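You operate a simulated robot arm through the tools that you are given. There is no shell and no other tool. Be economical: measure what you need, move in short steps, check, and stop when the job is done.

The job below is to be done with a simulated two-armed robot. You get a single attempt, and the scene is never put back.

Task
Wipe up the spill on the top of the orange-edged table with the grey cloth there and put it back.

It is judged by the outcome, as a careful person would: the job done as asked, and still so three seconds after it is handed in. It fails if anything else is knocked over, pushed out of place, dropped, spilled or broken. Flat cloth is picked up by pressing the open fingertips on it (5 to 10 N) and closing them slowly along it; thin cloth reads only 2 to 8 mm in the jaws.

Robot
Two 7-joint arms with two-finger parallel grippers on one trunk, on a base that drives. Base frame: it is fixed to the floor where the robot stands at the start and does not move with it; the origin is under the middle of the robot, x ahead of it, y to its left, z up. Units: mm, degrees, N and s.
The left shoulder is at the start at [50, 209, 1021], the right one opposite. With the tool pointing down near the work surface each hand reaches from about 260 to 920 mm from the robot's upright axis, wherever it stands, measured 20 degrees to its own side. Payload 4.4 kg a hand.
The tool frame of a hand sits at the grasp point between the pads (the TCP): z along the fingers, y along the line on which they close. The tips reach 23 mm beyond it. Largest opening 94 mm; finger width 38, thickness 10; the body of the gripper, 54 by 96 mm, starts 39 mm behind the TCP.
Orientation is told as [roll, pitch, yaw] about the base's x, y, z axes, in that order, counted from this pose: with the fingers straight down and closing along the base's y, the tool's x points along the base's -x, its y along +y and its z along -z.

Tools
- The arms move only by the tool send_rows. It takes "left_motion", "right_motion" or both (then of equal length, played together; a hand with none holds still); each is a list of rows, each a list of 7 numbers: the shift along the tool's x, y, z in cm, then the turn, a rotation vector about the tool's x, y, z in rad, then the finger opening in cm, from 0 to 9.4. In form: [[tx, ty, tz, rx, ry, rz, fingers], ...]. A call has 1 to 20 rows; each row is the pose to reach, as a shift and turn from the pose commanded when the call began, along the tool's axes at that moment. Rows are played at 5 a second. More than 50 mm and 8.6 degrees between two rows, or a gripper value outside its range, and nothing of the call is played. Where a pose cannot be reached the arm comes as near as it can. A force on the tool above 40 N (or 10 N above the force at the start of the call, whichever is more), or a blocked arm, ends the call early, and 0.2 s more pass. The fingers move at their own pace (about 108 mm/s each) and stop on an object; they squeeze with about 21 N. The grip force told is the motor's: it shows also when the fingers shut on nothing. Time passes only in rows, and 0.2 s behind the last, so rows that repeat a pose let the fingers close. The reply holds the time, the measured pose of the TCP, the force on the tool along the base axes, the opening and the grip force, in the units named above and with some noise, with the torque about the TCP (base axes, N m) and any sound that the robot's microphone picked up, and new pictures: "show" is both (left out), scene, wrist or none (wrist: the cameras of the hands that moved).
- Cameras (640 x 400 px; columns grow to the right, rows downward): "scene" is now at [138.8, -46, 1190.3]; the picture's right is [-0.52, -0.85, 0.00], its down [-0.51, 0.31, -0.80] and it looks along [0.69, -0.42, -0.59] (base axes); focal length 260 px, centre (320, 200). "left" rides on the left gripper at [86, -16, -74] in its tool frame; the picture's right is [0.18, 0.98, 0.00], its down [-0.58, 0.11, -0.81] and it looks along [-0.79, 0.15, 0.59] (tool axes); focal length 243 px, centre (320, 200). "right" rides on the right gripper at [86, 16, -75] in its tool frame; the picture's right is [-0.18, 0.98, 0.00], its down [-0.58, -0.11, -0.81] and it looks along [-0.79, -0.15, 0.59] (tool axes); focal length 243 px, centre (320, 200). There is no depth. A picture from a camera that has moved, and an enlarged one, comes with that camera's place and axes in the base frame and with its lens.
- raise_lower(by): slides the trunk up (or, below 0, down) by that many mm; the arms and the scene camera ride with it, the base frame stays. It gives what a move gives, with no picture.
- steer(legs): drives the robot by 1 to 6 legs, each [ahead, left, turn to the left] in mm, mm and degrees, along the robot's own axes; the way and the turn of a leg run together, so that a leg with both is an arc; at most 1500 mm and 180 degrees a leg. The arms and the cameras ride along, it lands a little off, and it stops where it bumps. It gives what a move gives, and a new picture of the scene camera.
- aim_head(pan, tilt): turns the head with the scene camera to pan (to the left, within 80 degrees either way) and tilt (down, from -29 to 69), counted from straight ahead of the robot. It gives what a move gives, and a new picture of the scene camera.
- enlarge(camera, box): a new picture of the part [left, top, right, bottom] of that camera's present view, enlarged. It takes no simulated time.
- job_done(): hands the job in; it is judged then, once.

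Work in short steps. Places have to be worked out from the pictures, the camera data and where the tool is seen: move nearer, look again, correct. Check each grasp and each placing, and mend what went wrong. You have 120 turns and 260 pictures in all, those below and enlarged ones among them. Open the grippers and draw the arms clear of the work before you hand the job in, unless the task says otherwise; then end with one line.

The tools are called after "Request:" as a command line: name --argument value ..., lists and objects as JSON in quotes. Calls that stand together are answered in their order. send_rows: Moves the arms, as the interface text tells. Its arguments: {"type":"object","properties":{"left_motion":{"type":"array"},"right_motion":{"type":"array"},"show":{"type":"string","enum":["both","scene","wrist","none"]}},"required":[]} The other tools are called the same way: raise_lower (by) slides the trunk up or down; steer (legs) drives the base; aim_head (pan, tilt) turns the head that bears the scene camera; enlarge (camera, box) takes an enlarged picture of a part of a camera's view; job_done () hands the job in.

At the start:

```text
time_s: 0.0
left_tool_pos: [622.1, -45.1, 1029.6]
left_tool_rot: [0.0, -0.1, 0.0]
left_contact_force: [0.1, -0.3, -0.4]
left_ft_torque: [-0.04, 0.0, 0.01]
left_opening: 94.1
left_grip_force: 0.1
right_tool_pos: [427.3, -523.9, 977.5]
right_tool_rot: [0.0, 0.1, 0.0]
right_contact_force: [0.4, 0.2, 0.6]
right_ft_torque: [0.0, -0.04, 0.0]
right_opening: 94.0
right_grip_force: 0.1
trunk travel left (down, up): [-100.0, 463.0]
robot x, y, heading: [-2.5, -0.2, -0.1]
head pan, tilt: [-31.5, 36.4]
```

scene: 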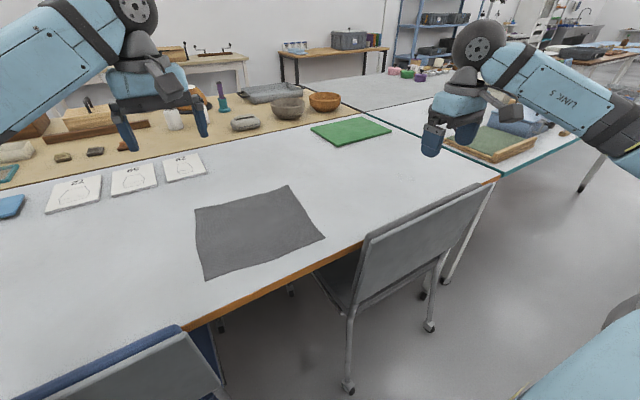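
right: 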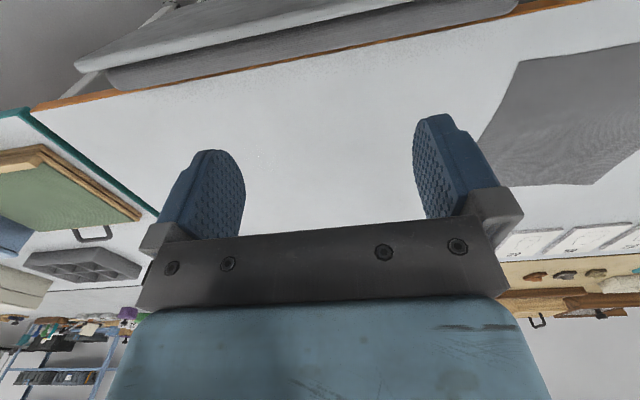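
left: 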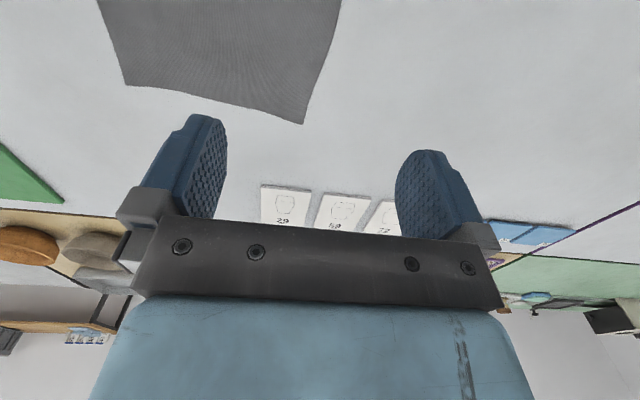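

The grey cloth lies on the orange-edged white table, but I can't see the spill yet. I'll enlarge the table views to look for it.

Request:
enlarge --camera "scene" --box '[0, 130, 330, 336]'

Request:
enlarge --camera "scene" --box '[260, 100, 520, 262]'

Request:
enlarge --camera "right" --box '[140, 0, 540, 250]'

```text
1.94 times, centred on (165, 233) of scene
camera zoom: at [138.8, -46.0, 1190.3], right [-0.52, -0.85, 0.0], down [-0.51, 0.31, -0.8], along [0.69, -0.42, -0.59], focal length 504 px, centre (621, 136)
```

zoom: 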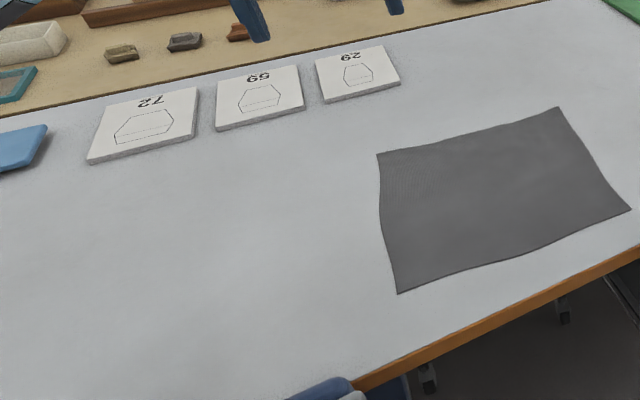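

```text
2.46 times, centred on (390, 181) of scene
camera zoom: at [138.8, -46.0, 1190.3], right [-0.52, -0.85, 0.0], down [-0.51, 0.31, -0.8], along [0.69, -0.42, -0.59], focal length 640 px, centre (148, 247)
```

zoom: 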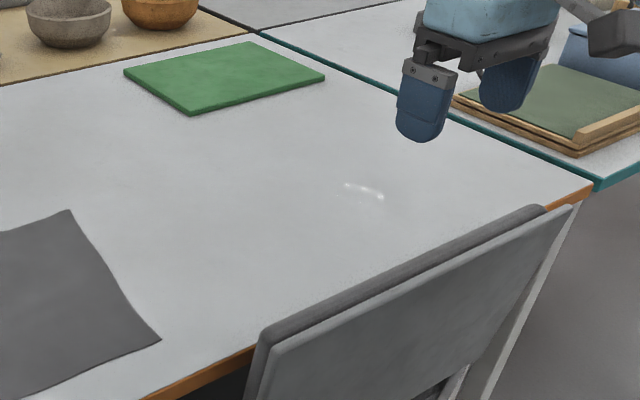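

```text
1.60 times, centred on (340, 125) of right
camera zoom: at [340.7, -509.4, 1051.9], right [0.18, 0.98, 0.0], down [0.58, -0.11, 0.81], along [0.79, -0.15, -0.59], focal length 388 px, centre (288, 320)
```

zoom: 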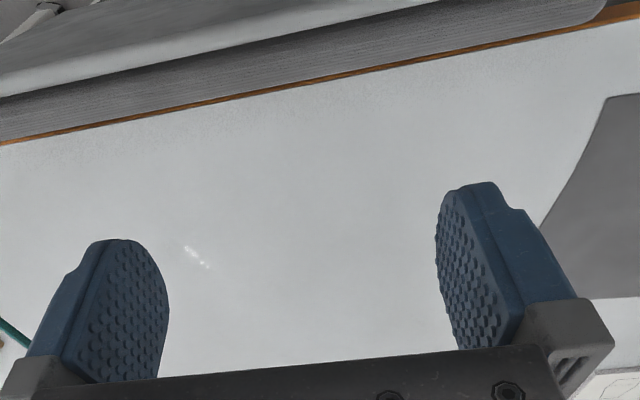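

A faint glint shows near (625,-675) on the table at z≈740, and both cameras agree on it. I'll zoom in there to see how far the spill reaches.

Request:
enlarge --camera "scene" --box '[360, 150, 456, 210]'

Request:
enlarge --camera "right" --box '[220, 90, 348, 170]'

Request:
aim_head --pan -50 --tilt 45

```text
6.67 times, centred on (408, 180) of scene
camera zoom: at [138.8, -46.0, 1190.3], right [-0.52, -0.85, 0.0], down [-0.51, 0.31, -0.8], along [0.69, -0.42, -0.59], focal length 1734 px, centre (-267, 333)
```

zoom: 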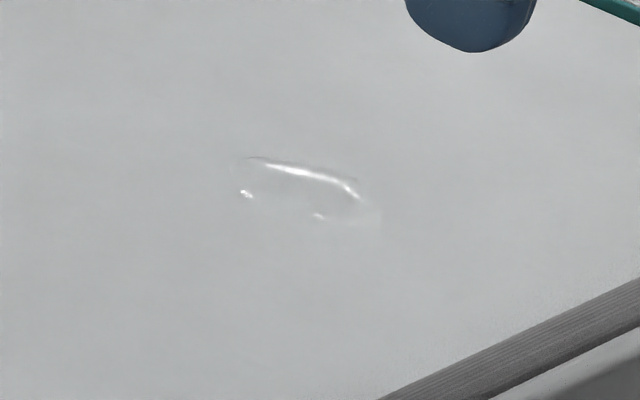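

```text
5.00 times, centred on (284, 130) of right
camera zoom: at [340.7, -509.4, 1051.9], right [0.18, 0.98, 0.0], down [0.58, -0.11, 0.81], along [0.79, -0.15, -0.59], focal length 1213 px, centre (500, 550)
```

zoom: 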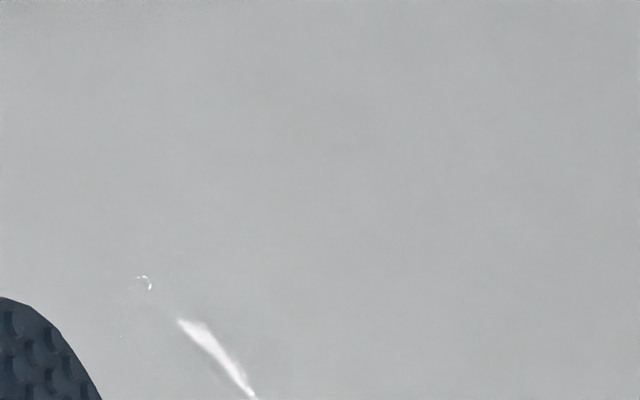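

```text
time_s: 0.8
left_tool_pos: [622.4, -46.7, 1030.5]
left_tool_rot: [0.0, 0.1, 0.0]
left_contact_force: [-0.4, 0.2, -0.1]
left_ft_torque: [-0.02, 0.02, 0.01]
left_opening: 94.3
left_grip_force: 0.0
right_tool_pos: [427.5, -525.2, 977.6]
right_tool_rot: [0.0, -0.1, 0.0]
right_contact_force: [-0.2, -0.2, -0.4]
right_ft_torque: [0.02, 0.02, 0.0]
right_opening: 93.9
right_grip_force: 0.1
trunk travel left (down, up): [-100.0, 463.0]
robot x, y, heading: [3.9, 1.3, -0.1]
head pan, tilt: [-50.0, 45.0]
camera scene: at [116.6, -62.8, 1177.6], right [-0.77, -0.64, 0.0], down [-0.45, 0.54, -0.71], along [0.46, -0.54, -0.71], focal length 260 px, centre (320, 200)
```

scene: 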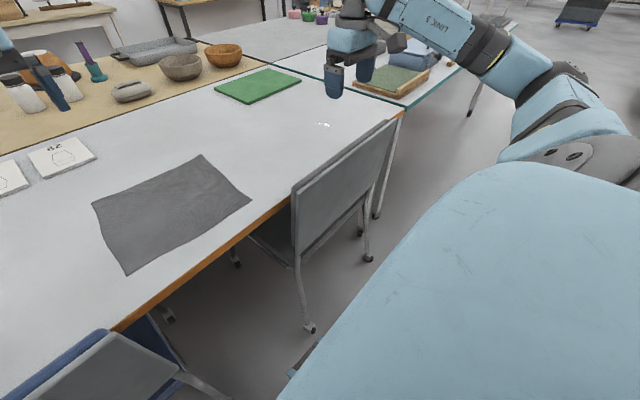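

The glints suggest a clear puddle of about 80×50 mm around (615,-675). I'll move the right hand sideways and forward at height for a closer look.

Request:
send_rows --right_motion '[[0, -4, 0, 0, 0, 0, 9.4], [0, -8, 0, 0, 0, 0, 9.4], [-2, -12, 0, 0, 0, 0, 9.4], [-5, -14, 0, 0, 0, 0, 9.4], [-5, -14, 0, 0, 0, 0, 9.4]]' --show "wrist"

Request:
enlarge --camera "right" --box '[200, 20, 456, 180]'

```text
time_s: 2.0
left_tool_pos: [622.6, -45.7, 1030.3]
left_tool_rot: [0.0, 0.0, 0.1]
left_contact_force: [0.2, 0.8, -0.1]
left_ft_torque: [0.02, -0.01, 0.0]
left_opening: 93.9
left_grip_force: 0.0
right_tool_pos: [477.9, -665.9, 976.9]
right_tool_rot: [0.0, 0.1, 0.0]
right_contact_force: [0.4, -0.3, 0.4]
right_ft_torque: [0.02, 0.02, -0.02]
right_opening: 94.1
right_grip_force: 0.0
trunk travel left (down, up): [-100.0, 463.0]
robot x, y, heading: [-2.8, 2.2, 0.1]
head pan, tilt: [-50.0, 45.0]
camera right: at [390.6, -651.1, 1051.6], right [0.18, 0.98, 0.0], down [0.58, -0.11, 0.81], along [0.79, -0.15, -0.59], focal length 243 px, centre (320, 200)
```

right: 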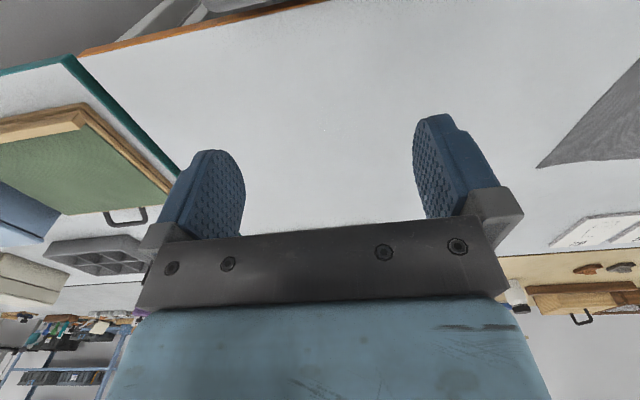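

```text
2.50 times, centred on (328, 100) of right
camera zoom: at [390.6, -651.1, 1051.6], right [0.18, 0.98, 0.0], down [0.58, -0.11, 0.81], along [0.79, -0.15, -0.59], focal length 606 px, centre (300, 450)
```

zoom: 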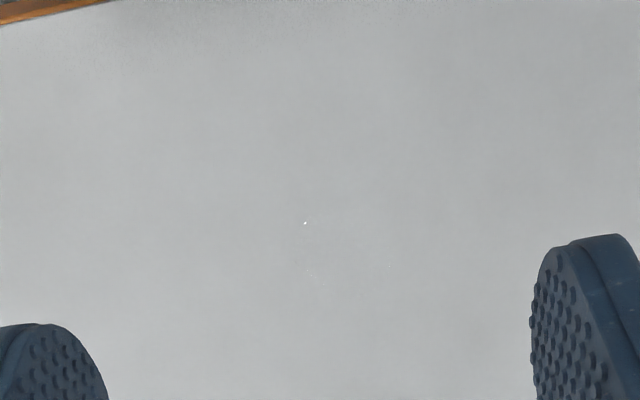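

I can see small glints here, so I'll zoom in further to find the puddle's outline.

Request:
enlarge --camera "right" --box '[280, 85, 376, 145]'

Request:
enlarge --camera "scene" --box '[280, 95, 376, 155]'

```text
6.67 times, centred on (328, 115) of right
camera zoom: at [390.6, -651.1, 1051.6], right [0.18, 0.98, 0.0], down [0.58, -0.11, 0.81], along [0.79, -0.15, -0.59], focal length 1618 px, centre (267, 767)
```

zoom: 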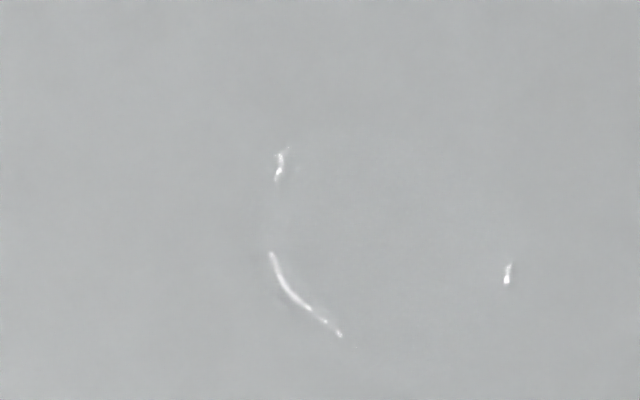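

```text
6.67 times, centred on (328, 125) of scene
camera zoom: at [116.3, -62.9, 1177.7], right [-0.77, -0.64, 0.0], down [-0.45, 0.54, -0.71], along [0.45, -0.54, -0.71], focal length 1734 px, centre (267, 700)
```

zoom: 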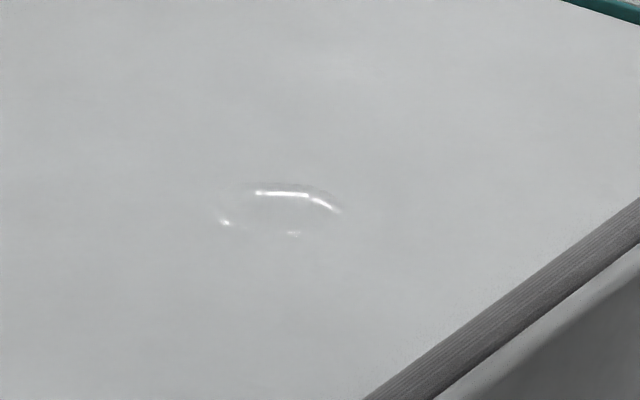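

The puddle is a disc of about 65 mm at (615,-665), and the cloth spans x 525–810, y -310 to -30. I plan to pinch the cloth near its -y edge with the right hand, drag it flat over the spill, rub, then drag it back by its other edge. First I'll move the right hand above the cloth's -y edge.

Request:
send_rows --right_motion '[[-2, 4.5, 0, 0, 0, 0, 9.4], [-4, 9, 0, 0, 0, 0, 9.4], [-6, 13.5, 0, 0, 0, 0, 9.4], [-8, 18, 0, 0, 0, 0, 9.4], [-10, 22.4, 0, 0, 0, 0, 9.4], [-12, 26.8, 1, 0, 0, 0, 8], [-14, 30.5, 3, 0, 0, 0, 7], [-16, 34.5, 5, 0, 0, 0, 6], [-17.5, 38, 8, 0, 0, 0, 5], [-17.7, 38.6, 11, 0, 0, 0, 5], [-17.7, 38.6, 11, 0, 0, 0, 5]]'

```text
time_s: 4.4
left_tool_pos: [622.6, -46.0, 1030.8]
left_tool_rot: [0.0, 0.0, 0.0]
left_contact_force: [0.1, 0.6, 0.6]
left_ft_torque: [0.0, 0.01, 0.03]
left_opening: 94.1
left_grip_force: 0.0
right_tool_pos: [655.4, -277.6, 867.2]
right_tool_rot: [0.0, 0.0, 0.0]
right_contact_force: [0.6, 0.5, -0.1]
right_ft_torque: [0.02, 0.01, -0.01]
right_opening: 50.2
right_grip_force: 0.1
trunk travel left (down, up): [-100.0, 463.0]
robot x, y, heading: [-2.7, -0.7, -0.0]
head pan, tilt: [-50.0, 45.0]
camera scene: at [116.5, -62.7, 1177.7], right [-0.77, -0.64, 0.0], down [-0.45, 0.54, -0.71], along [0.45, -0.54, -0.71], focal length 260 px, centre (320, 200)
camera right: at [568.4, -262.7, 942.8], right [0.18, 0.98, 0.0], down [0.58, -0.11, 0.81], along [0.79, -0.15, -0.59], focal length 243 px, centre (320, 200)
```

scene: 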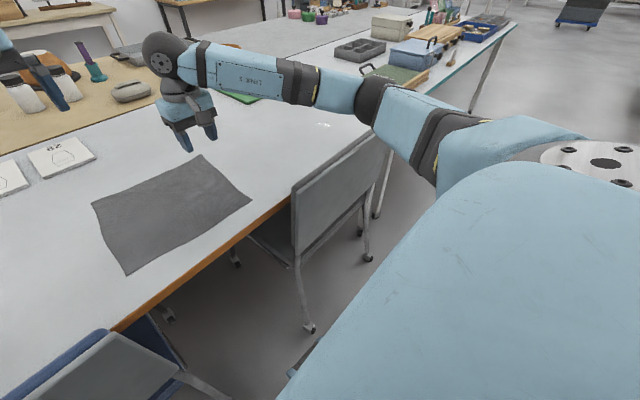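
right: 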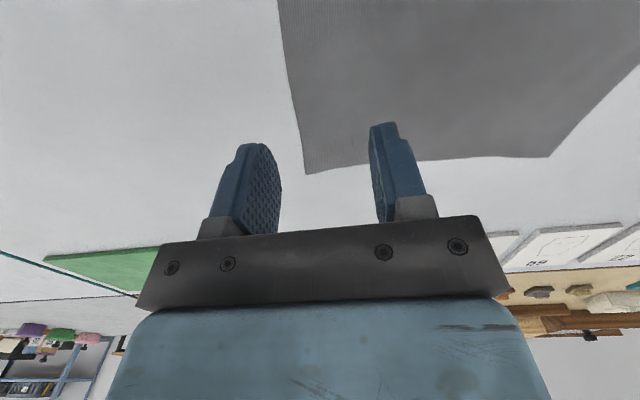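

With the table at z=740, the cloth corner triangulates consistently, and its edge at x=655 is y≈-308. I'll shift 12 mm inward and descend to just above the cloth.

Request:
send_rows --right_motion '[[0, 1.2, 3, 0, 0, 0, 5], [0, 1.2, 6, 0, 0, 0, 5], [0, 1.2, 8.5, 0, 0, 0, 5], [0, 1.2, 9.5, 0, 0, 0, 5], [0, 1.2, 9.9, 0, 0, 0, 5], [0, 1.2, 9.9, 0, 0, 0, 5]]'

```text
time_s: 5.8
left_tool_pos: [623.1, -46.0, 1030.4]
left_tool_rot: [0.0, 0.1, 0.0]
left_contact_force: [0.7, 0.1, 0.1]
left_ft_torque: [-0.01, 0.02, 0.03]
left_opening: 94.3
left_grip_force: 0.0
right_tool_pos: [655.2, -266.7, 768.4]
right_tool_rot: [0.0, 0.1, 0.0]
right_contact_force: [0.2, 0.9, 0.3]
right_ft_torque: [0.0, -0.02, 0.03]
right_opening: 49.7
right_grip_force: 0.0
trunk travel left (down, up): [-100.0, 463.0]
robot x, y, heading: [1.2, -0.6, 0.0]
head pan, tilt: [-50.0, 45.0]
camera scene: at [116.6, -62.8, 1177.6], right [-0.77, -0.64, 0.0], down [-0.45, 0.54, -0.71], along [0.45, -0.54, -0.71], focal length 260 px, centre (320, 200)
camera right: at [567.7, -251.0, 843.2], right [0.18, 0.98, 0.0], down [0.58, -0.11, 0.81], along [0.79, -0.15, -0.59], focal length 243 px, centre (320, 200)
```

scene: 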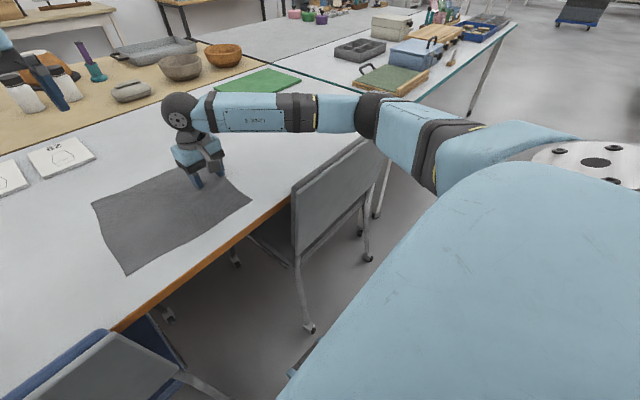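
right: 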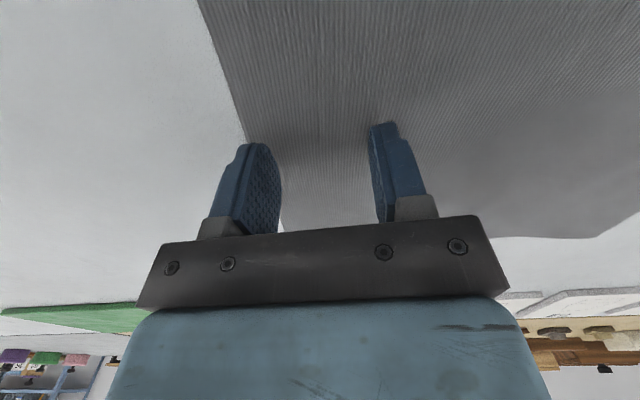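

The -y finger is close to the cloth edge, so I'll shift 8 mm further in and press down in small steps.

Request:
send_rows --right_motion '[[0, 0.8, 0, 0, 0, 0, 5], [0, 0.8, 0.3, 0, 0, 0, 5], [0, 0.8, 0.5, 0, 0, 0, 5], [0, 0.8, 0.6, 0, 0, 0, 5]]' --show "none"

```text
time_s: 6.8
left_tool_pos: [622.2, -45.2, 1029.8]
left_tool_rot: [0.0, 0.0, -0.1]
left_contact_force: [-0.9, 0.3, 0.0]
left_ft_torque: [0.0, 0.01, 0.02]
left_opening: 93.7
left_grip_force: 0.1
right_tool_pos: [654.9, -259.1, 765.4]
right_tool_rot: [0.0, -0.1, -0.1]
right_contact_force: [-0.6, -0.1, 9.0]
right_ft_torque: [-0.2, 0.07, -0.01]
right_opening: 49.9
right_grip_force: 0.0
trunk travel left (down, up): [-100.0, 463.0]
robot x, y, heading: [1.9, -3.4, 0.2]
head pan, tilt: [-50.0, 45.0]
```

I'm pressing on the cloth at 9 N. Now I'll close slowly.

Request:
send_rows --right_motion '[[0, 0, 0, 0, 0, 0, 4.6], [0, 0, 0, 0, 0, 0, 4.2], [0, 0, 0, 0, 0, 0, 3.8], [0, 0, 0, 0, 0, 0, 3.4], [0, 0, 0, 0, 0, 0, 3.0], [0, 0, 0, 0, 0, 0, 2.6], [0, 0, 0, 0, 0, 0, 2.2], [0, 0, 0, 0, 0, 0, 1.8], [0, 0, 0, 0, 0, 0, 1.4], [0, 0, 0, 0, 0, 0, 1.0], [0, 0, 0, 0, 0, 0, 0.6], [0, 0, 0, 0, 0, 0, 0.2], [0, 0, 0, 0, 0, 0, 0], [0, 0, 0, 0, 0, 0, 0], [0, 0, 0, 0, 0, 0, 0]]'

```text
time_s: 10.0
left_tool_pos: [620.8, -46.1, 1031.3]
left_tool_rot: [0.0, -0.1, 0.1]
left_contact_force: [0.0, -0.5, -0.5]
left_ft_torque: [0.0, 0.02, 0.02]
left_opening: 93.9
left_grip_force: 0.1
right_tool_pos: [655.4, -258.5, 765.3]
right_tool_rot: [0.0, -0.2, 0.0]
right_contact_force: [0.1, 0.9, 16.4]
right_ft_torque: [-0.04, 0.07, 0.0]
right_opening: 1.8
right_grip_force: 20.7
trunk travel left (down, up): [-100.0, 463.0]
robot x, y, heading: [-0.7, 2.9, 0.1]
head pan, tilt: [-50.0, 45.0]
camera scene: at [115.0, -62.2, 1177.9], right [-0.77, -0.64, 0.0], down [-0.45, 0.54, -0.71], along [0.46, -0.54, -0.71], focal length 260 px, centre (320, 200)
camera right: at [567.0, -242.9, 838.7], right [0.18, 0.98, 0.0], down [0.58, -0.11, 0.81], along [0.79, -0.15, -0.59], focal length 243 px, centre (320, 200)
```

scene: 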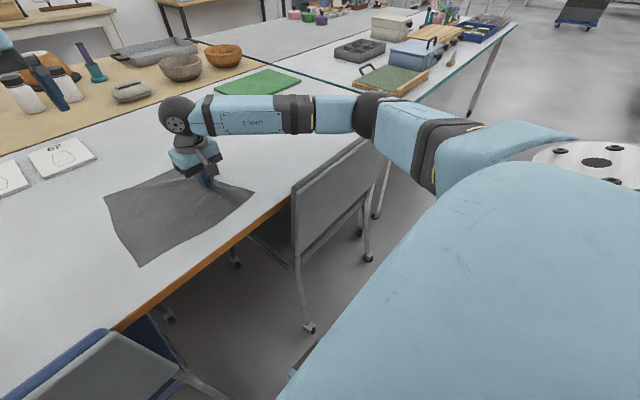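
right: 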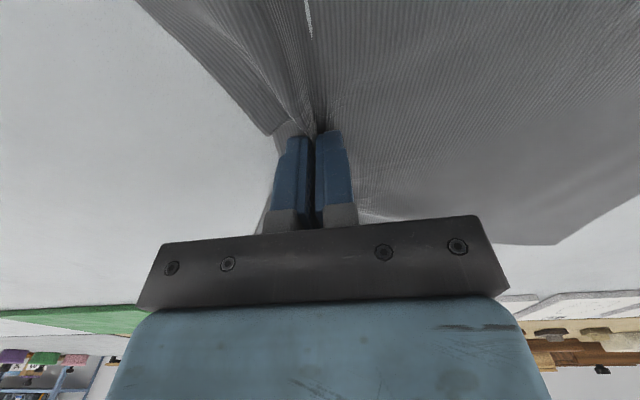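

The cloth has gathered between the pads, reading about 2 mm. I'll lift 3 cm to check the grip.

Request:
send_rows --right_motion '[[0, 0, -1, 0, 0, 0, 0], [0, 0, -2, 0, 0, 0, 0], [0, 0, -3, 0, 0, 0, 0], [0, 0, -3.5, 0, 0, 0, 0], [0, 0, -3.5, 0, 0, 0, 0]]'

```text
time_s: 11.2
left_tool_pos: [623.2, -46.2, 1031.5]
left_tool_rot: [0.0, 0.0, -0.1]
left_contact_force: [-0.4, 0.5, -0.3]
left_ft_torque: [-0.03, -0.01, -0.03]
left_opening: 94.2
left_grip_force: 0.0
right_tool_pos: [655.4, -258.5, 797.8]
right_tool_rot: [-0.1, 0.0, 0.1]
right_contact_force: [-0.1, 0.1, -0.1]
right_ft_torque: [-0.01, 0.01, 0.02]
right_opening: 1.9
right_grip_force: 21.4
trunk travel left (down, up): [-100.0, 463.0]
robot x, y, heading: [-1.7, -0.5, 0.1]
head pan, tilt: [-50.0, 45.0]
camera scene: at [116.6, -62.8, 1177.6], right [-0.77, -0.64, 0.0], down [-0.45, 0.54, -0.71], along [0.45, -0.54, -0.71], focal length 260 px, centre (320, 200)
camera right: at [568.0, -243.5, 872.1], right [0.18, 0.98, 0.0], down [0.58, -0.11, 0.81], along [0.79, -0.15, -0.59], focal length 243 px, centre (320, 200)
```

scene: 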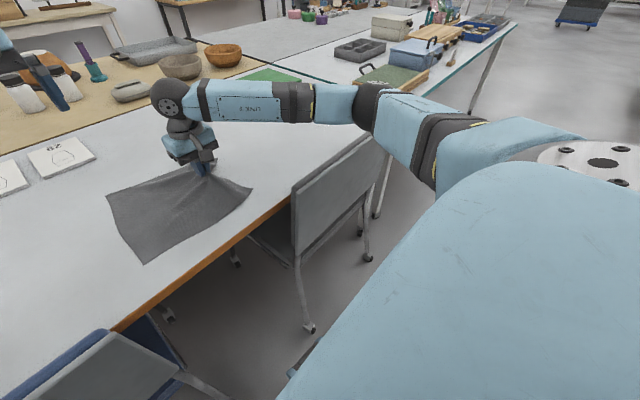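
right: 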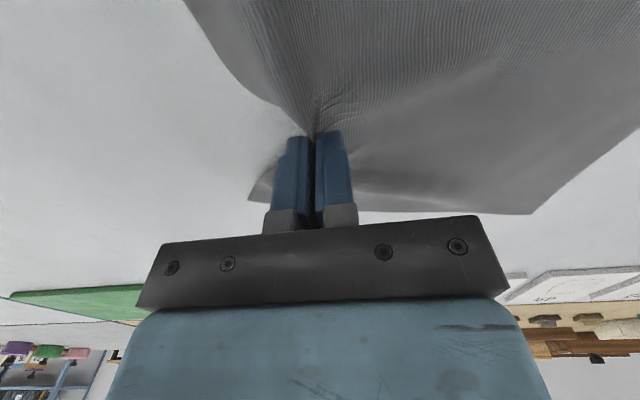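

The grip holds. I'll drag the cloth along -y with the pinch just above the table, stopping short of the spill.

Request:
send_rows --right_motion '[[0, -2.5, 0.6, 0, 0, 0, 0], [0, -5, 1.2, 0, 0, 0, 0], [0.2, -7.5, 1.2, 0, 0, 0, 0], [0.4, -10, 1.2, 0, 0, 0, 0], [0.6, -12.5, 1.2, 0, 0, 0, 0], [0.8, -15, 1.2, 0, 0, 0, 0], [1.0, -17.5, 1.2, 0, 0, 0, 0], [1.2, -20, 1.2, 0, 0, 0, 0], [1.4, -22.5, 1.2, 0, 0, 0, 0], [1.5, -25, 1.2, 0, 0, 0, 0], [1.7, -27.5, 1.2, 0, 0, 0, 0], [2, -30, 1.2, 0, 0, 0, 0], [2, -32, 1.2, 0, 0, 0, 0], [2, -32, 1.2, 0, 0, 0, 0]]'

```text
time_s: 14.2
left_tool_pos: [623.1, -45.9, 1030.5]
left_tool_rot: [0.1, 0.0, 0.0]
left_contact_force: [-0.3, -0.4, -0.4]
left_ft_torque: [-0.01, 0.0, 0.01]
left_opening: 94.0
left_grip_force: 0.0
right_tool_pos: [635.2, -578.1, 786.4]
right_tool_rot: [0.0, 0.0, 0.1]
right_contact_force: [0.4, -0.1, 0.2]
right_ft_torque: [0.0, 0.0, 0.01]
right_opening: 2.2
right_grip_force: 20.5
trunk travel left (down, up): [-100.0, 463.0]
robot x, y, heading: [-1.3, -2.5, -0.2]
head pan, tilt: [-50.0, 45.0]
camera scene: at [116.6, -62.7, 1177.6], right [-0.77, -0.64, 0.0], down [-0.45, 0.54, -0.71], along [0.45, -0.54, -0.71], focal length 260 px, centre (320, 200)
camera right: at [547.8, -563.6, 860.5], right [0.18, 0.98, 0.0], down [0.58, -0.11, 0.81], along [0.79, -0.15, -0.59], focal length 243 px, centre (320, 200)
```

scene: 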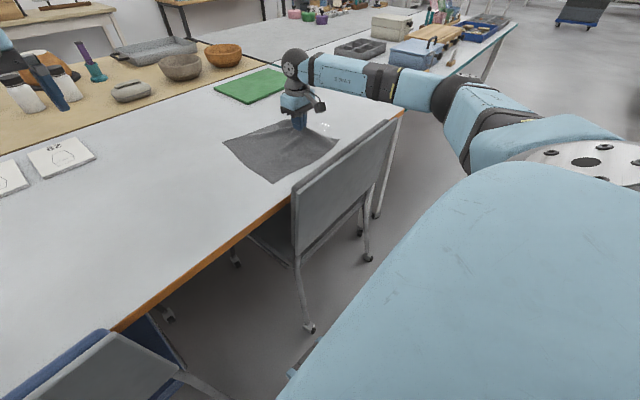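
right: 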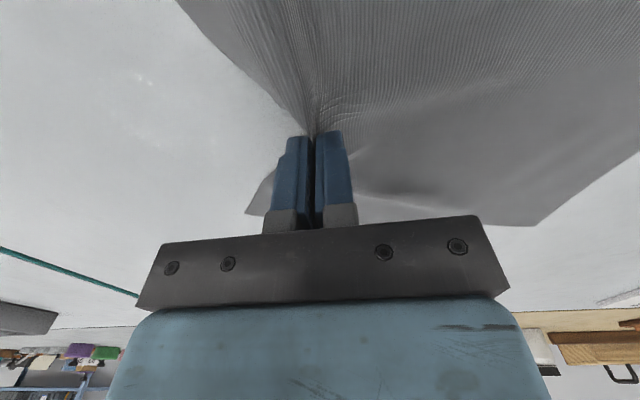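

The cloth slides flat and the glint is visible on the left of the wrist view. I'll zoom in to refine the spill's location.

Request:
enlarge --camera "right" --box '[60, 20, 220, 120]'

Request:
enlarge --camera "scene" --box '[230, 80, 390, 180]'

```text
4.00 times, centred on (140, 70) of right
camera zoom: at [547.8, -563.6, 860.5], right [0.18, 0.98, 0.0], down [0.58, -0.11, 0.81], along [0.79, -0.15, -0.59], focal length 970 px, centre (1040, 720)
```

zoom: 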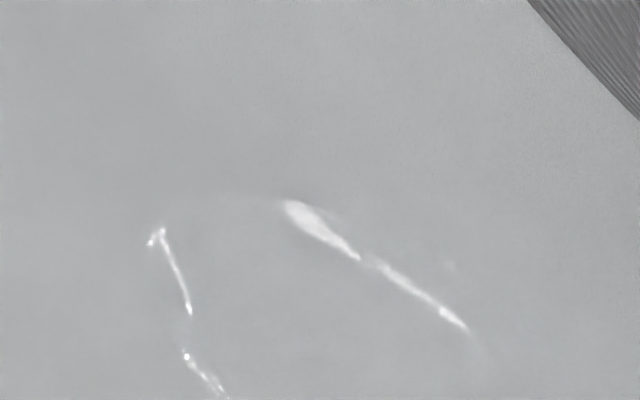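

```text
4.00 times, centred on (310, 130) of scene
camera zoom: at [116.6, -62.7, 1177.6], right [-0.77, -0.64, 0.0], down [-0.45, 0.54, -0.71], along [0.45, -0.54, -0.71], focal length 1040 px, centre (360, 480)
```

zoom: 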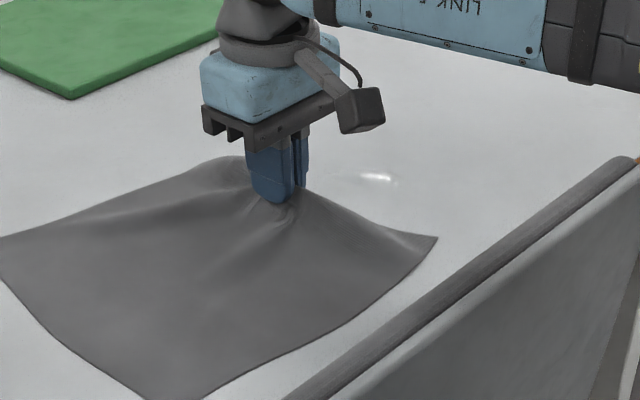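

The spill is confirmed at x 585–650, y -693 to -640. Now I'll press the held cloth down just before it and stroke through along -y at x≈617.

Request:
send_rows --right_motion '[[0.9, -2.5, 0.8, 0, 0, 0, 0], [1.8, -4.5, 1.8, 0, 0, 0, 0], [1.8, -5.5, 2.2, 0, 0, 0, 0], [1.8, -7, 2.2, 0, 0, 0, 0], [1.8, -8.5, 2.2, 0, 0, 0, 0], [1.8, -10, 2.2, 0, 0, 0, 0], [1.8, -11.5, 2.2, 0, 0, 0, 0], [1.8, -13, 2.2, 0, 0, 0, 0], [1.8, -13.8, 2.2, 0, 0, 0, 0]]'

Request:
enlarge --camera "scene" --box '[250, 80, 410, 180]'

```text
time_s: 16.2
left_tool_pos: [622.7, -46.1, 1029.2]
left_tool_rot: [-0.1, 0.0, 0.0]
left_contact_force: [0.2, -0.1, 0.3]
left_ft_torque: [0.0, -0.04, 0.03]
left_opening: 94.0
left_grip_force: 0.0
right_tool_pos: [617.0, -633.5, 764.7]
right_tool_rot: [-0.1, 0.0, -0.1]
right_contact_force: [1.9, 0.3, 4.8]
right_ft_torque: [-0.01, -0.08, 0.03]
right_opening: 1.9
right_grip_force: 21.3
right hand out of reach, approached as far as the arm can: row 4, 5, 6, 7, 8, 9
trunk travel left (down, up): [-100.0, 463.0]
robot x, y, heading: [-2.3, -2.5, -0.1]
head pan, tilt: [-50.0, 45.0]
camera scene: at [116.2, -62.3, 1177.7], right [-0.77, -0.64, 0.0], down [-0.45, 0.54, -0.71], along [0.45, -0.54, -0.71], focal length 260 px, centre (320, 200)
camera right: at [529.5, -618.4, 838.9], right [0.19, 0.98, 0.0], down [0.58, -0.11, 0.81], along [0.79, -0.15, -0.59], focal length 243 px, centre (320, 200)
```

scene: 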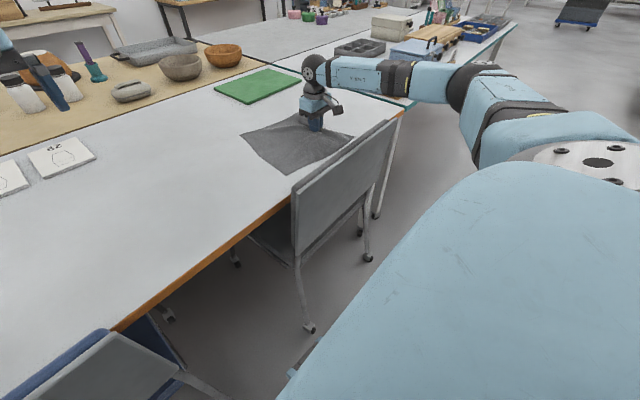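
right: 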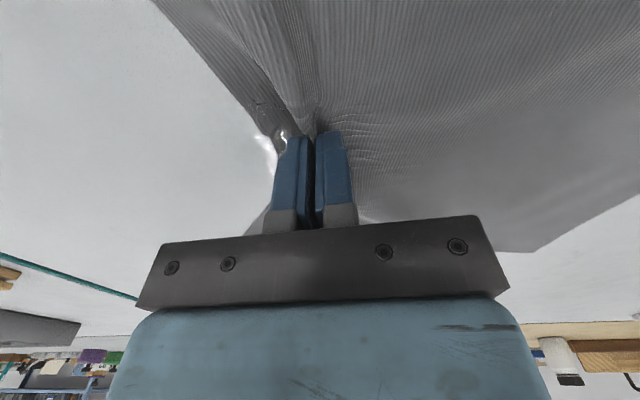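

```text
4.00 times, centred on (330, 130) of scene
camera zoom: at [116.2, -62.3, 1177.7], right [-0.77, -0.64, 0.0], down [-0.45, 0.54, -0.71], along [0.45, -0.54, -0.71], focal length 1040 px, centre (280, 480)
```

zoom: 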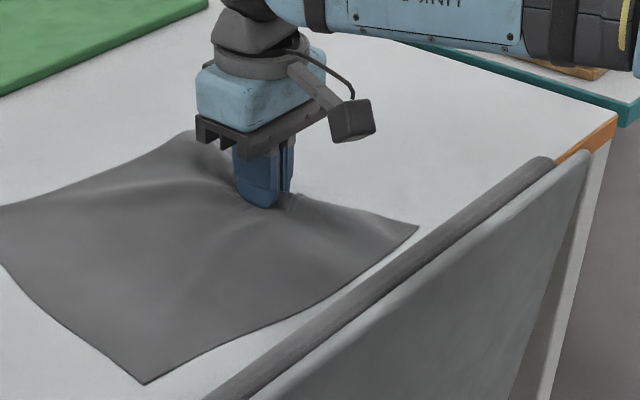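

The arm hit its reach limit at y=-633, so I need to drive sideways to the right by about 150 mm. I'll check that the floor there is free, and lift the tips slightly first.

Request:
send_rows --right_motion '[[0, 8.3, -1, 0, 0, 0, 0], [0, 8.5, -1.5, 0, 0, 0, 0]]' --show "none"

Request:
aim_head --pan -80 --tilt 45

```text
refused: row 1 steps farther than a row can; nothing moved
```

```text
time_s: 17.2
left_tool_pos: [623.4, -45.6, 1029.1]
left_tool_rot: [-0.1, -0.1, 0.0]
left_contact_force: [0.1, 0.0, 0.2]
left_ft_torque: [0.02, 0.01, -0.05]
left_opening: 94.0
left_grip_force: 0.0
right_tool_pos: [616.2, -632.8, 764.0]
right_tool_rot: [0.0, -0.1, -0.1]
right_contact_force: [2.4, -0.8, 5.6]
right_ft_torque: [0.0, -0.07, -0.01]
right_opening: 2.2
right_grip_force: 21.3
trunk travel left (down, up): [-100.0, 463.0]
robot x, y, heading: [-0.2, -1.6, 0.2]
head pan, tilt: [-80.0, 45.0]
camera scene: at [78.1, -80.1, 1177.7], right [-0.98, -0.17, 0.0], down [-0.12, 0.7, -0.71], along [0.12, -0.7, -0.71], focal length 260 px, centre (320, 200)
```

scene: 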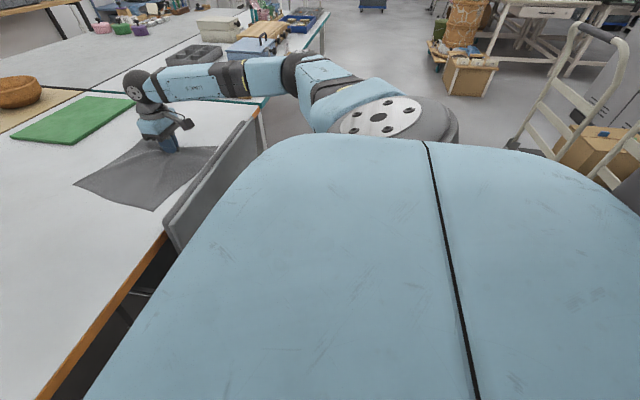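

The right side is clear, but the chair back sits close in front of the robot. I'll lift the tips a little and look down at the gap between the base and the chair.

Request:
send_rows --right_motion '[[0, 0, -0.6, 0, 0, 0, 0], [0, 0.5, -1.2, 0, 0, 0, 0]]' --show "none"

Request:
aim_head --pan -45 --tilt 69

```text
time_s: 17.8
left_tool_pos: [623.2, -45.8, 1029.3]
left_tool_rot: [0.0, 0.0, 0.0]
left_contact_force: [0.1, -0.6, -0.1]
left_ft_torque: [-0.02, -0.02, 0.01]
left_opening: 93.9
left_grip_force: 0.1
right_tool_pos: [615.5, -629.0, 776.2]
right_tool_rot: [0.1, 0.1, 0.0]
right_contact_force: [0.0, -0.2, 0.6]
right_ft_torque: [-0.01, -0.03, -0.04]
right_opening: 1.9
right_grip_force: 21.1
trunk travel left (down, up): [-100.0, 463.0]
robot x, y, heading: [-2.1, 0.3, 0.0]
head pan, tilt: [-80.0, 45.0]
```

```text
time_s: 18.8
left_tool_pos: [622.6, -45.0, 1030.1]
left_tool_rot: [0.1, 0.0, 0.0]
left_contact_force: [-0.4, 0.0, -0.8]
left_ft_torque: [0.01, -0.01, 0.03]
left_opening: 93.6
left_grip_force: 0.0
right_tool_pos: [615.7, -629.8, 777.3]
right_tool_rot: [0.0, 0.0, 0.0]
right_contact_force: [0.6, 0.0, 0.2]
right_ft_torque: [0.0, 0.01, -0.03]
right_opening: 2.2
right_grip_force: 20.7
trunk travel left (down, up): [-100.0, 463.0]
robot x, y, heading: [0.1, 0.0, -0.0]
head pan, tilt: [-45.0, 68.8]
camera scene: at [103.8, -40.1, 1148.8], right [-0.71, -0.71, 0.0], down [-0.66, 0.66, -0.36], along [0.26, -0.26, -0.93], focal length 260 px, centre (320, 200)
```

scene: 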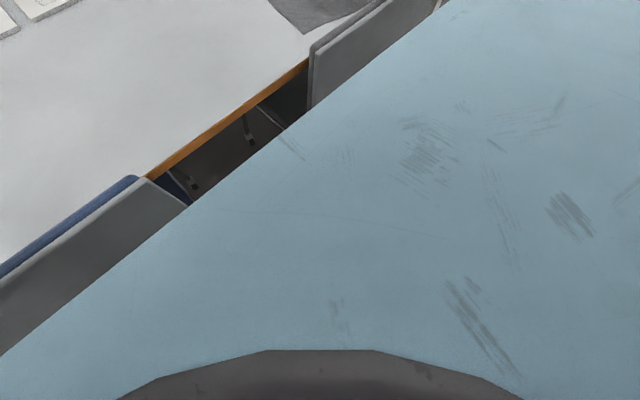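

The front of the body looks about 80 mm or more from the chair. I'll back off 40 mm, then slide 200 mm to the right, with the pinch just above the table so the cloth trails over the spill.

Request:
steer --legs '[[-40, 0, 0], [0, -100, 0]]'

Request:
aim_head --pan -45 --tilt 45

```text
time_s: 20.8
left_tool_pos: [582.8, -147.5, 1029.3]
left_tool_rot: [0.0, 0.1, 0.0]
left_contact_force: [-0.4, 0.3, 0.7]
left_ft_torque: [0.02, -0.02, -0.02]
left_opening: 94.1
left_grip_force: 0.0
right_tool_pos: [576.9, -728.7, 776.9]
right_tool_rot: [0.0, 0.0, 0.0]
right_contact_force: [-0.5, 1.2, -0.6]
right_ft_torque: [-0.03, 0.0, 0.02]
right_opening: 2.0
right_grip_force: 20.6
trunk travel left (down, up): [-100.0, 463.0]
robot x, y, heading: [-38.2, -101.9, -0.1]
head pan, tilt: [-45.0, 68.8]
camera scene: at [63.7, -140.6, 1148.7], right [-0.71, -0.71, 0.0], down [-0.66, 0.66, -0.36], along [0.26, -0.26, -0.93], focal length 260 px, centre (320, 200)
```

scene: 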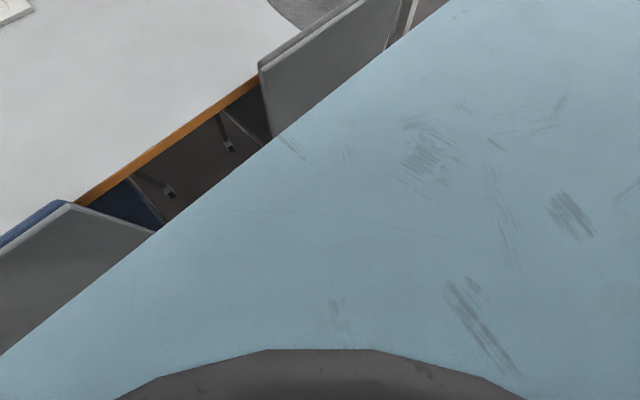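

```text
time_s: 21.7
left_tool_pos: [583.1, -146.9, 1029.8]
left_tool_rot: [-0.1, 0.1, 0.0]
left_contact_force: [0.2, -0.1, -1.4]
left_ft_torque: [0.01, 0.0, -0.01]
left_opening: 93.9
left_grip_force: 0.1
right_tool_pos: [574.8, -729.1, 776.7]
right_tool_rot: [0.0, -0.1, 0.0]
right_contact_force: [-0.7, -0.1, -0.3]
right_ft_torque: [-0.04, 0.01, 0.0]
right_opening: 1.9
right_grip_force: 20.5
trunk travel left (down, up): [-100.0, 463.0]
robot x, y, heading: [-38.5, -101.1, 0.2]
head pan, tilt: [-45.0, 45.0]
camera scene: at [81.6, -158.2, 1177.5], right [-0.71, -0.71, 0.0], down [-0.5, 0.5, -0.71], along [0.5, -0.5, -0.71], focal length 260 px, centre (320, 200)
```

scene: 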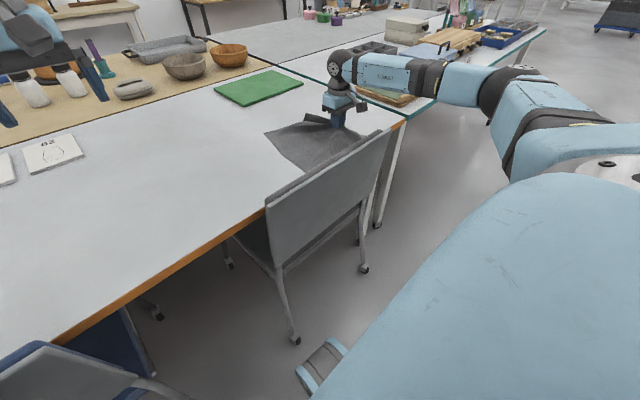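

The base has ample room. The cloth now covers the spill, with the pinch at (576,-729). I'll test reach by shifting +x to 617 at this y.

Request:
send_rows --right_motion '[[-2, 0, 0, 0, 0, 0, 0], [-4, 0, 0, 0, 0, 0, 0], [-6.5, 0, 0, 0, 0, 0, 0], [-6.5, 0, 0, 0, 0, 0, 0]]'

```text
time_s: 22.7
left_tool_pos: [582.1, -146.8, 1029.9]
left_tool_rot: [0.0, 0.0, 0.0]
left_contact_force: [0.9, -0.2, -0.5]
left_ft_torque: [-0.01, -0.02, -0.01]
left_opening: 93.9
left_grip_force: 0.1
right_tool_pos: [596.2, -728.8, 776.7]
right_tool_rot: [-0.1, 0.0, -0.2]
right_contact_force: [0.5, -0.2, -0.4]
right_ft_torque: [-0.01, 0.01, 0.0]
right_opening: 2.0
right_grip_force: 21.5
right hand out of reach, approached as far as the arm can: row 2, 3, 4
trunk travel left (down, up): [-100.0, 463.0]
robot x, y, heading: [-41.7, -99.2, -0.2]
head pan, tilt: [-45.0, 45.0]
camera scene: at [81.6, -158.4, 1177.6], right [-0.71, -0.71, 0.0], down [-0.5, 0.5, -0.71], along [0.5, -0.5, -0.71], focal length 260 px, centre (320, 200)
camera right: at [508.6, -713.3, 851.1], right [0.19, 0.98, 0.0], down [0.58, -0.11, 0.81], along [0.79, -0.15, -0.59], focal length 243 px, centre (320, 200)
```

scene: 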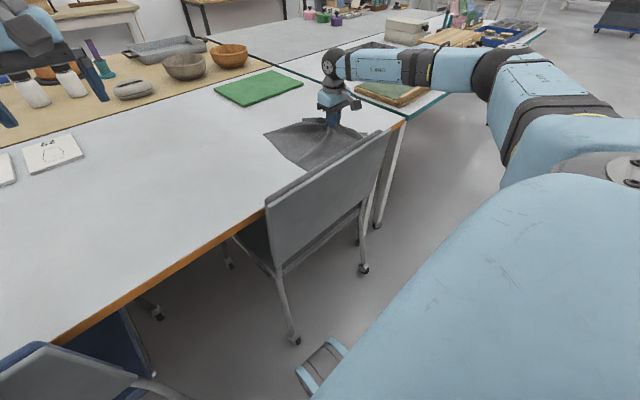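
right: 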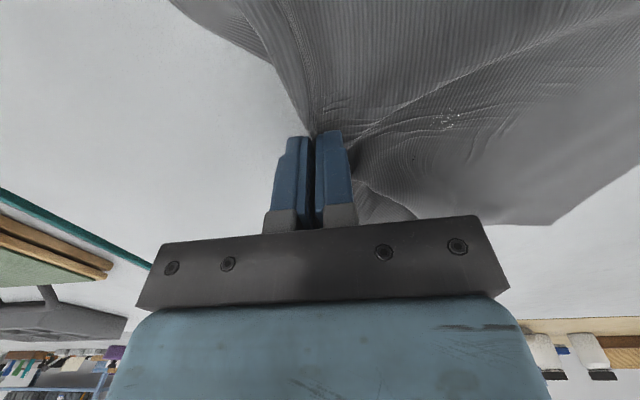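

Reach is limited to about 715 mm from the shoulder. I'll drive 100 mm further right, which drags the cloth over the spill again.

Request:
steer --legs '[[0, -100, 0]]'

Request:
enlarge --camera "right" --box '[160, 0, 640, 300]'

```text
time_s: 24.2
left_tool_pos: [583.2, -245.9, 1029.0]
left_tool_rot: [0.0, 0.0, 0.0]
left_contact_force: [0.4, -0.1, -0.1]
left_ft_torque: [0.0, -0.01, 0.01]
left_opening: 94.1
left_grip_force: 0.0
right_tool_pos: [596.0, -827.9, 777.2]
right_tool_rot: [-0.1, -0.1, -0.1]
right_contact_force: [-0.5, 0.2, -0.4]
right_ft_torque: [0.02, 0.04, 0.02]
right_opening: 1.8
right_grip_force: 21.7
trunk travel left (down, up): [-100.0, 463.0]
robot x, y, heading: [-34.9, -199.0, 0.0]
head pan, tilt: [-45.0, 45.0]
camera scene: at [81.7, -258.1, 1177.6], right [-0.71, -0.71, 0.0], down [-0.5, 0.5, -0.71], along [0.5, -0.5, -0.71], focal length 260 px, centre (320, 200)
```

scene: 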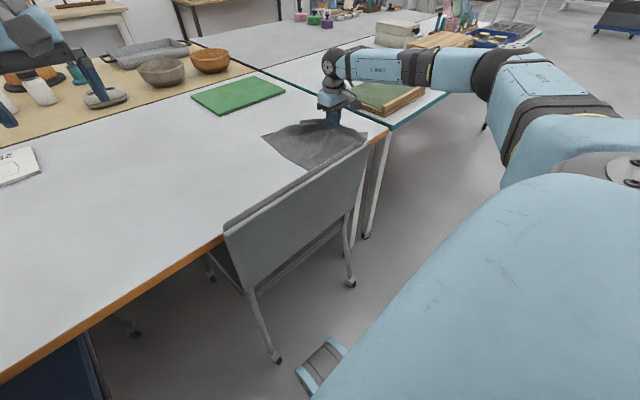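

```text
1.33 times, centred on (400, 150) of right
camera zoom: at [508.9, -812.7, 851.0], right [0.19, 0.98, 0.0], down [0.58, -0.11, 0.81], along [0.79, -0.15, -0.59], focal length 324 px, centre (213, 267)
```

zoom: 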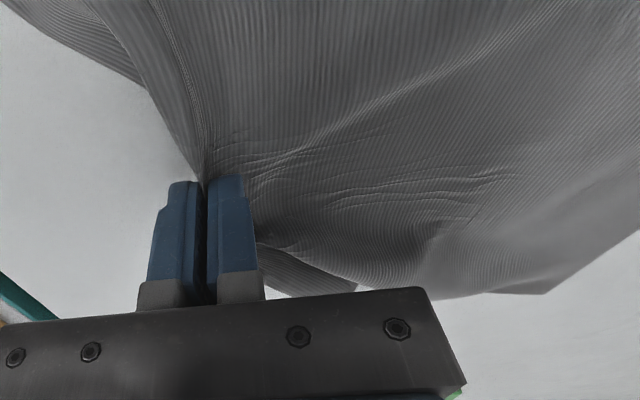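

The cloth now lies over the spill. I'll lower and release it here, then press on it over the spill with closed fingertips and rub.

Request:
send_rows --right_motion '[[0, 0, 0.8, 0, 0, 0, 0], [0, 0, 0.9, 0, 0, 0, 1.5], [0, 0, 0.9, 0, 0, 0, 3], [0, 0, 0.9, 0, 0, 0, 4], [0, 0, -2, 0, 0, 0, 4], [0, 0, -5, 0, 0, 0, 3], [-0.5, 4, -5, 0, 0, 0, 1], [-1, 8, -5, 0, 0, 0, 0], [-1.5, 12, -5, 0, 0, 0, 0], [-2.1, 16, -4, 0, 0, 0, 0], [-2.1, 16, -3, 0, 0, 0, 0], [-2.1, 16, -3, 0, 0, 0, 0]]'

```text
time_s: 26.8
left_tool_pos: [583.0, -244.5, 1029.4]
left_tool_rot: [0.0, 0.1, 0.0]
left_contact_force: [0.1, 0.1, 0.1]
left_ft_torque: [-0.01, 0.02, 0.05]
left_opening: 94.0
left_grip_force: 0.1
right_tool_pos: [616.9, -666.6, 807.3]
right_tool_rot: [-0.1, -0.1, -0.2]
right_contact_force: [-0.2, -0.5, -0.5]
right_ft_torque: [-0.01, 0.0, -0.01]
right_opening: 0.1
right_grip_force: 20.6
trunk travel left (down, up): [-100.0, 463.0]
robot x, y, heading: [-40.4, -203.1, -0.2]
head pan, tilt: [-45.0, 45.0]
camera scene: at [81.6, -257.7, 1177.6], right [-0.71, -0.71, 0.0], down [-0.5, 0.5, -0.71], along [0.5, -0.5, -0.71], focal length 260 px, centre (320, 200)
camera right: at [530.1, -651.6, 881.0], right [0.19, 0.98, 0.0], down [0.58, -0.11, 0.81], along [0.79, -0.15, -0.59], focal length 243 px, centre (320, 200)
```

scene: 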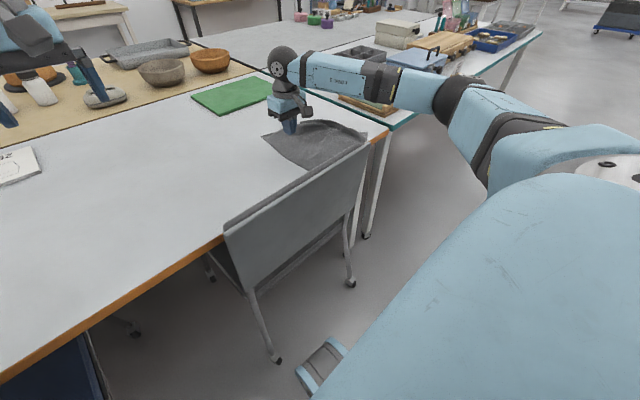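
right: 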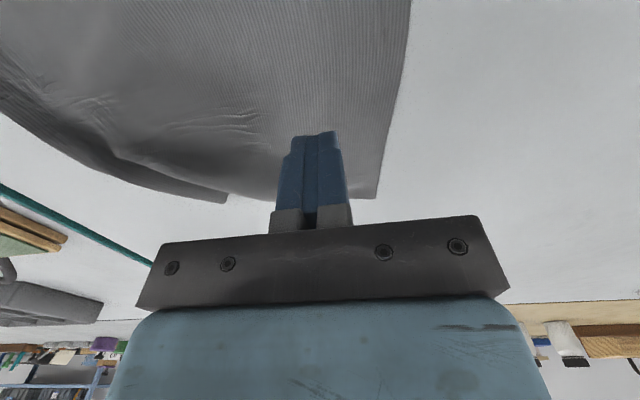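

The cloth covers y≈-870 to -622, so the spill is just under its +y part. I'll press down and rub back and forth along y at three x positions.

Request:
send_rows --right_motion '[[0, -2.5, 2, 0, 0, 0, 0], [0, -3, 4.2, 0, 0, 0, 0], [0, -1.5, 4.4, 0, 0, 0, 0], [0, 0, 4.4, 0, 0, 0, 0], [0, 1.5, 4.4, 0, 0, 0, 0], [1, 2.2, 4.4, 0, 0, 0, 0], [2, 1, 4.4, 0, 0, 0, 0], [2, -1, 4.4, 0, 0, 0, 0], [2, -3, 4.4, 0, 0, 0, 0], [0, -3, 4.4, 0, 0, 0, 0], [-2, -3, 4.4, 0, 0, 0, 0], [-2, -1, 4.4, 0, 0, 0, 0], [-2, 1, 4.4, 0, 0, 0, 0], [-2, 2.2, 4.4, 0, 0, 0, 0], [0, 2.2, 4.4, 0, 0, 0, 0]]'

```text
time_s: 30.0
left_tool_pos: [582.5, -245.8, 1030.9]
left_tool_rot: [0.0, -0.1, 0.0]
left_contact_force: [1.5, -0.4, 0.0]
left_ft_torque: [0.03, -0.01, 0.0]
left_opening: 94.0
left_grip_force: 0.2
right_tool_pos: [616.5, -644.4, 763.9]
right_tool_rot: [-0.2, -0.2, -0.1]
right_contact_force: [0.4, 0.6, 14.1]
right_ft_torque: [0.02, 0.11, 0.02]
right_opening: 0.0
right_grip_force: 21.1
trunk travel left (down, up): [-100.0, 463.0]
robot x, y, heading: [-35.4, -198.8, -0.0]
head pan, tilt: [-45.0, 45.0]
camera scene: at [80.3, -257.2, 1177.9], right [-0.71, -0.71, 0.0], down [-0.5, 0.5, -0.71], along [0.5, -0.5, -0.71], focal length 260 px, centre (320, 200)
camera right: at [529.4, -629.5, 838.6], right [0.19, 0.98, 0.0], down [0.58, -0.11, 0.81], along [0.79, -0.15, -0.59], focal length 243 px, centre (320, 200)
```

scene: 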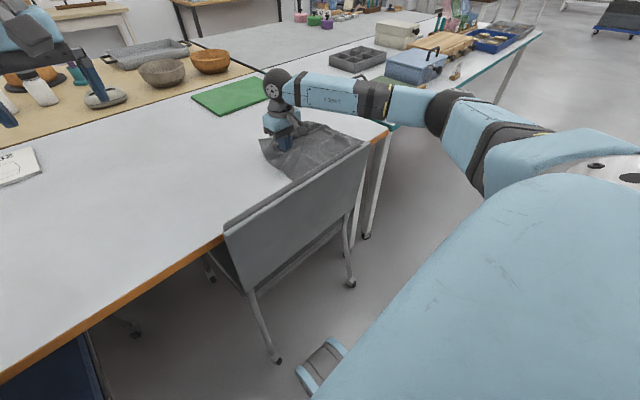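
right: 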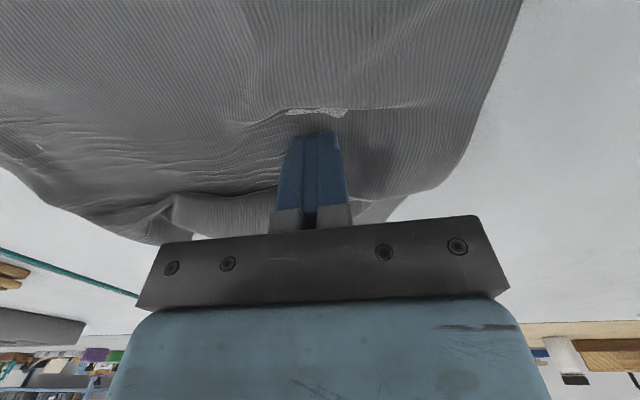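

The cloth moves with the fingertips, and a pale strip shows at the tips. I'll zoom in on it.

Request:
enlarge --camera "right" --box '[240, 60, 400, 160]'

```text
4.00 times, centred on (320, 110) of right
camera zoom: at [529.4, -629.5, 838.6], right [0.19, 0.98, 0.0], down [0.58, -0.11, 0.81], along [0.79, -0.15, -0.59], focal length 970 px, centre (320, 560)
```

zoom: 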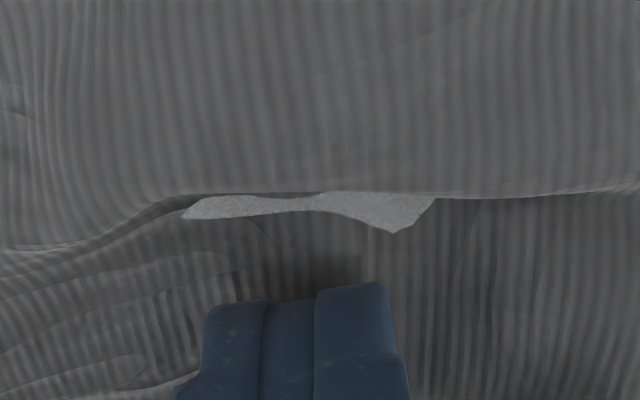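

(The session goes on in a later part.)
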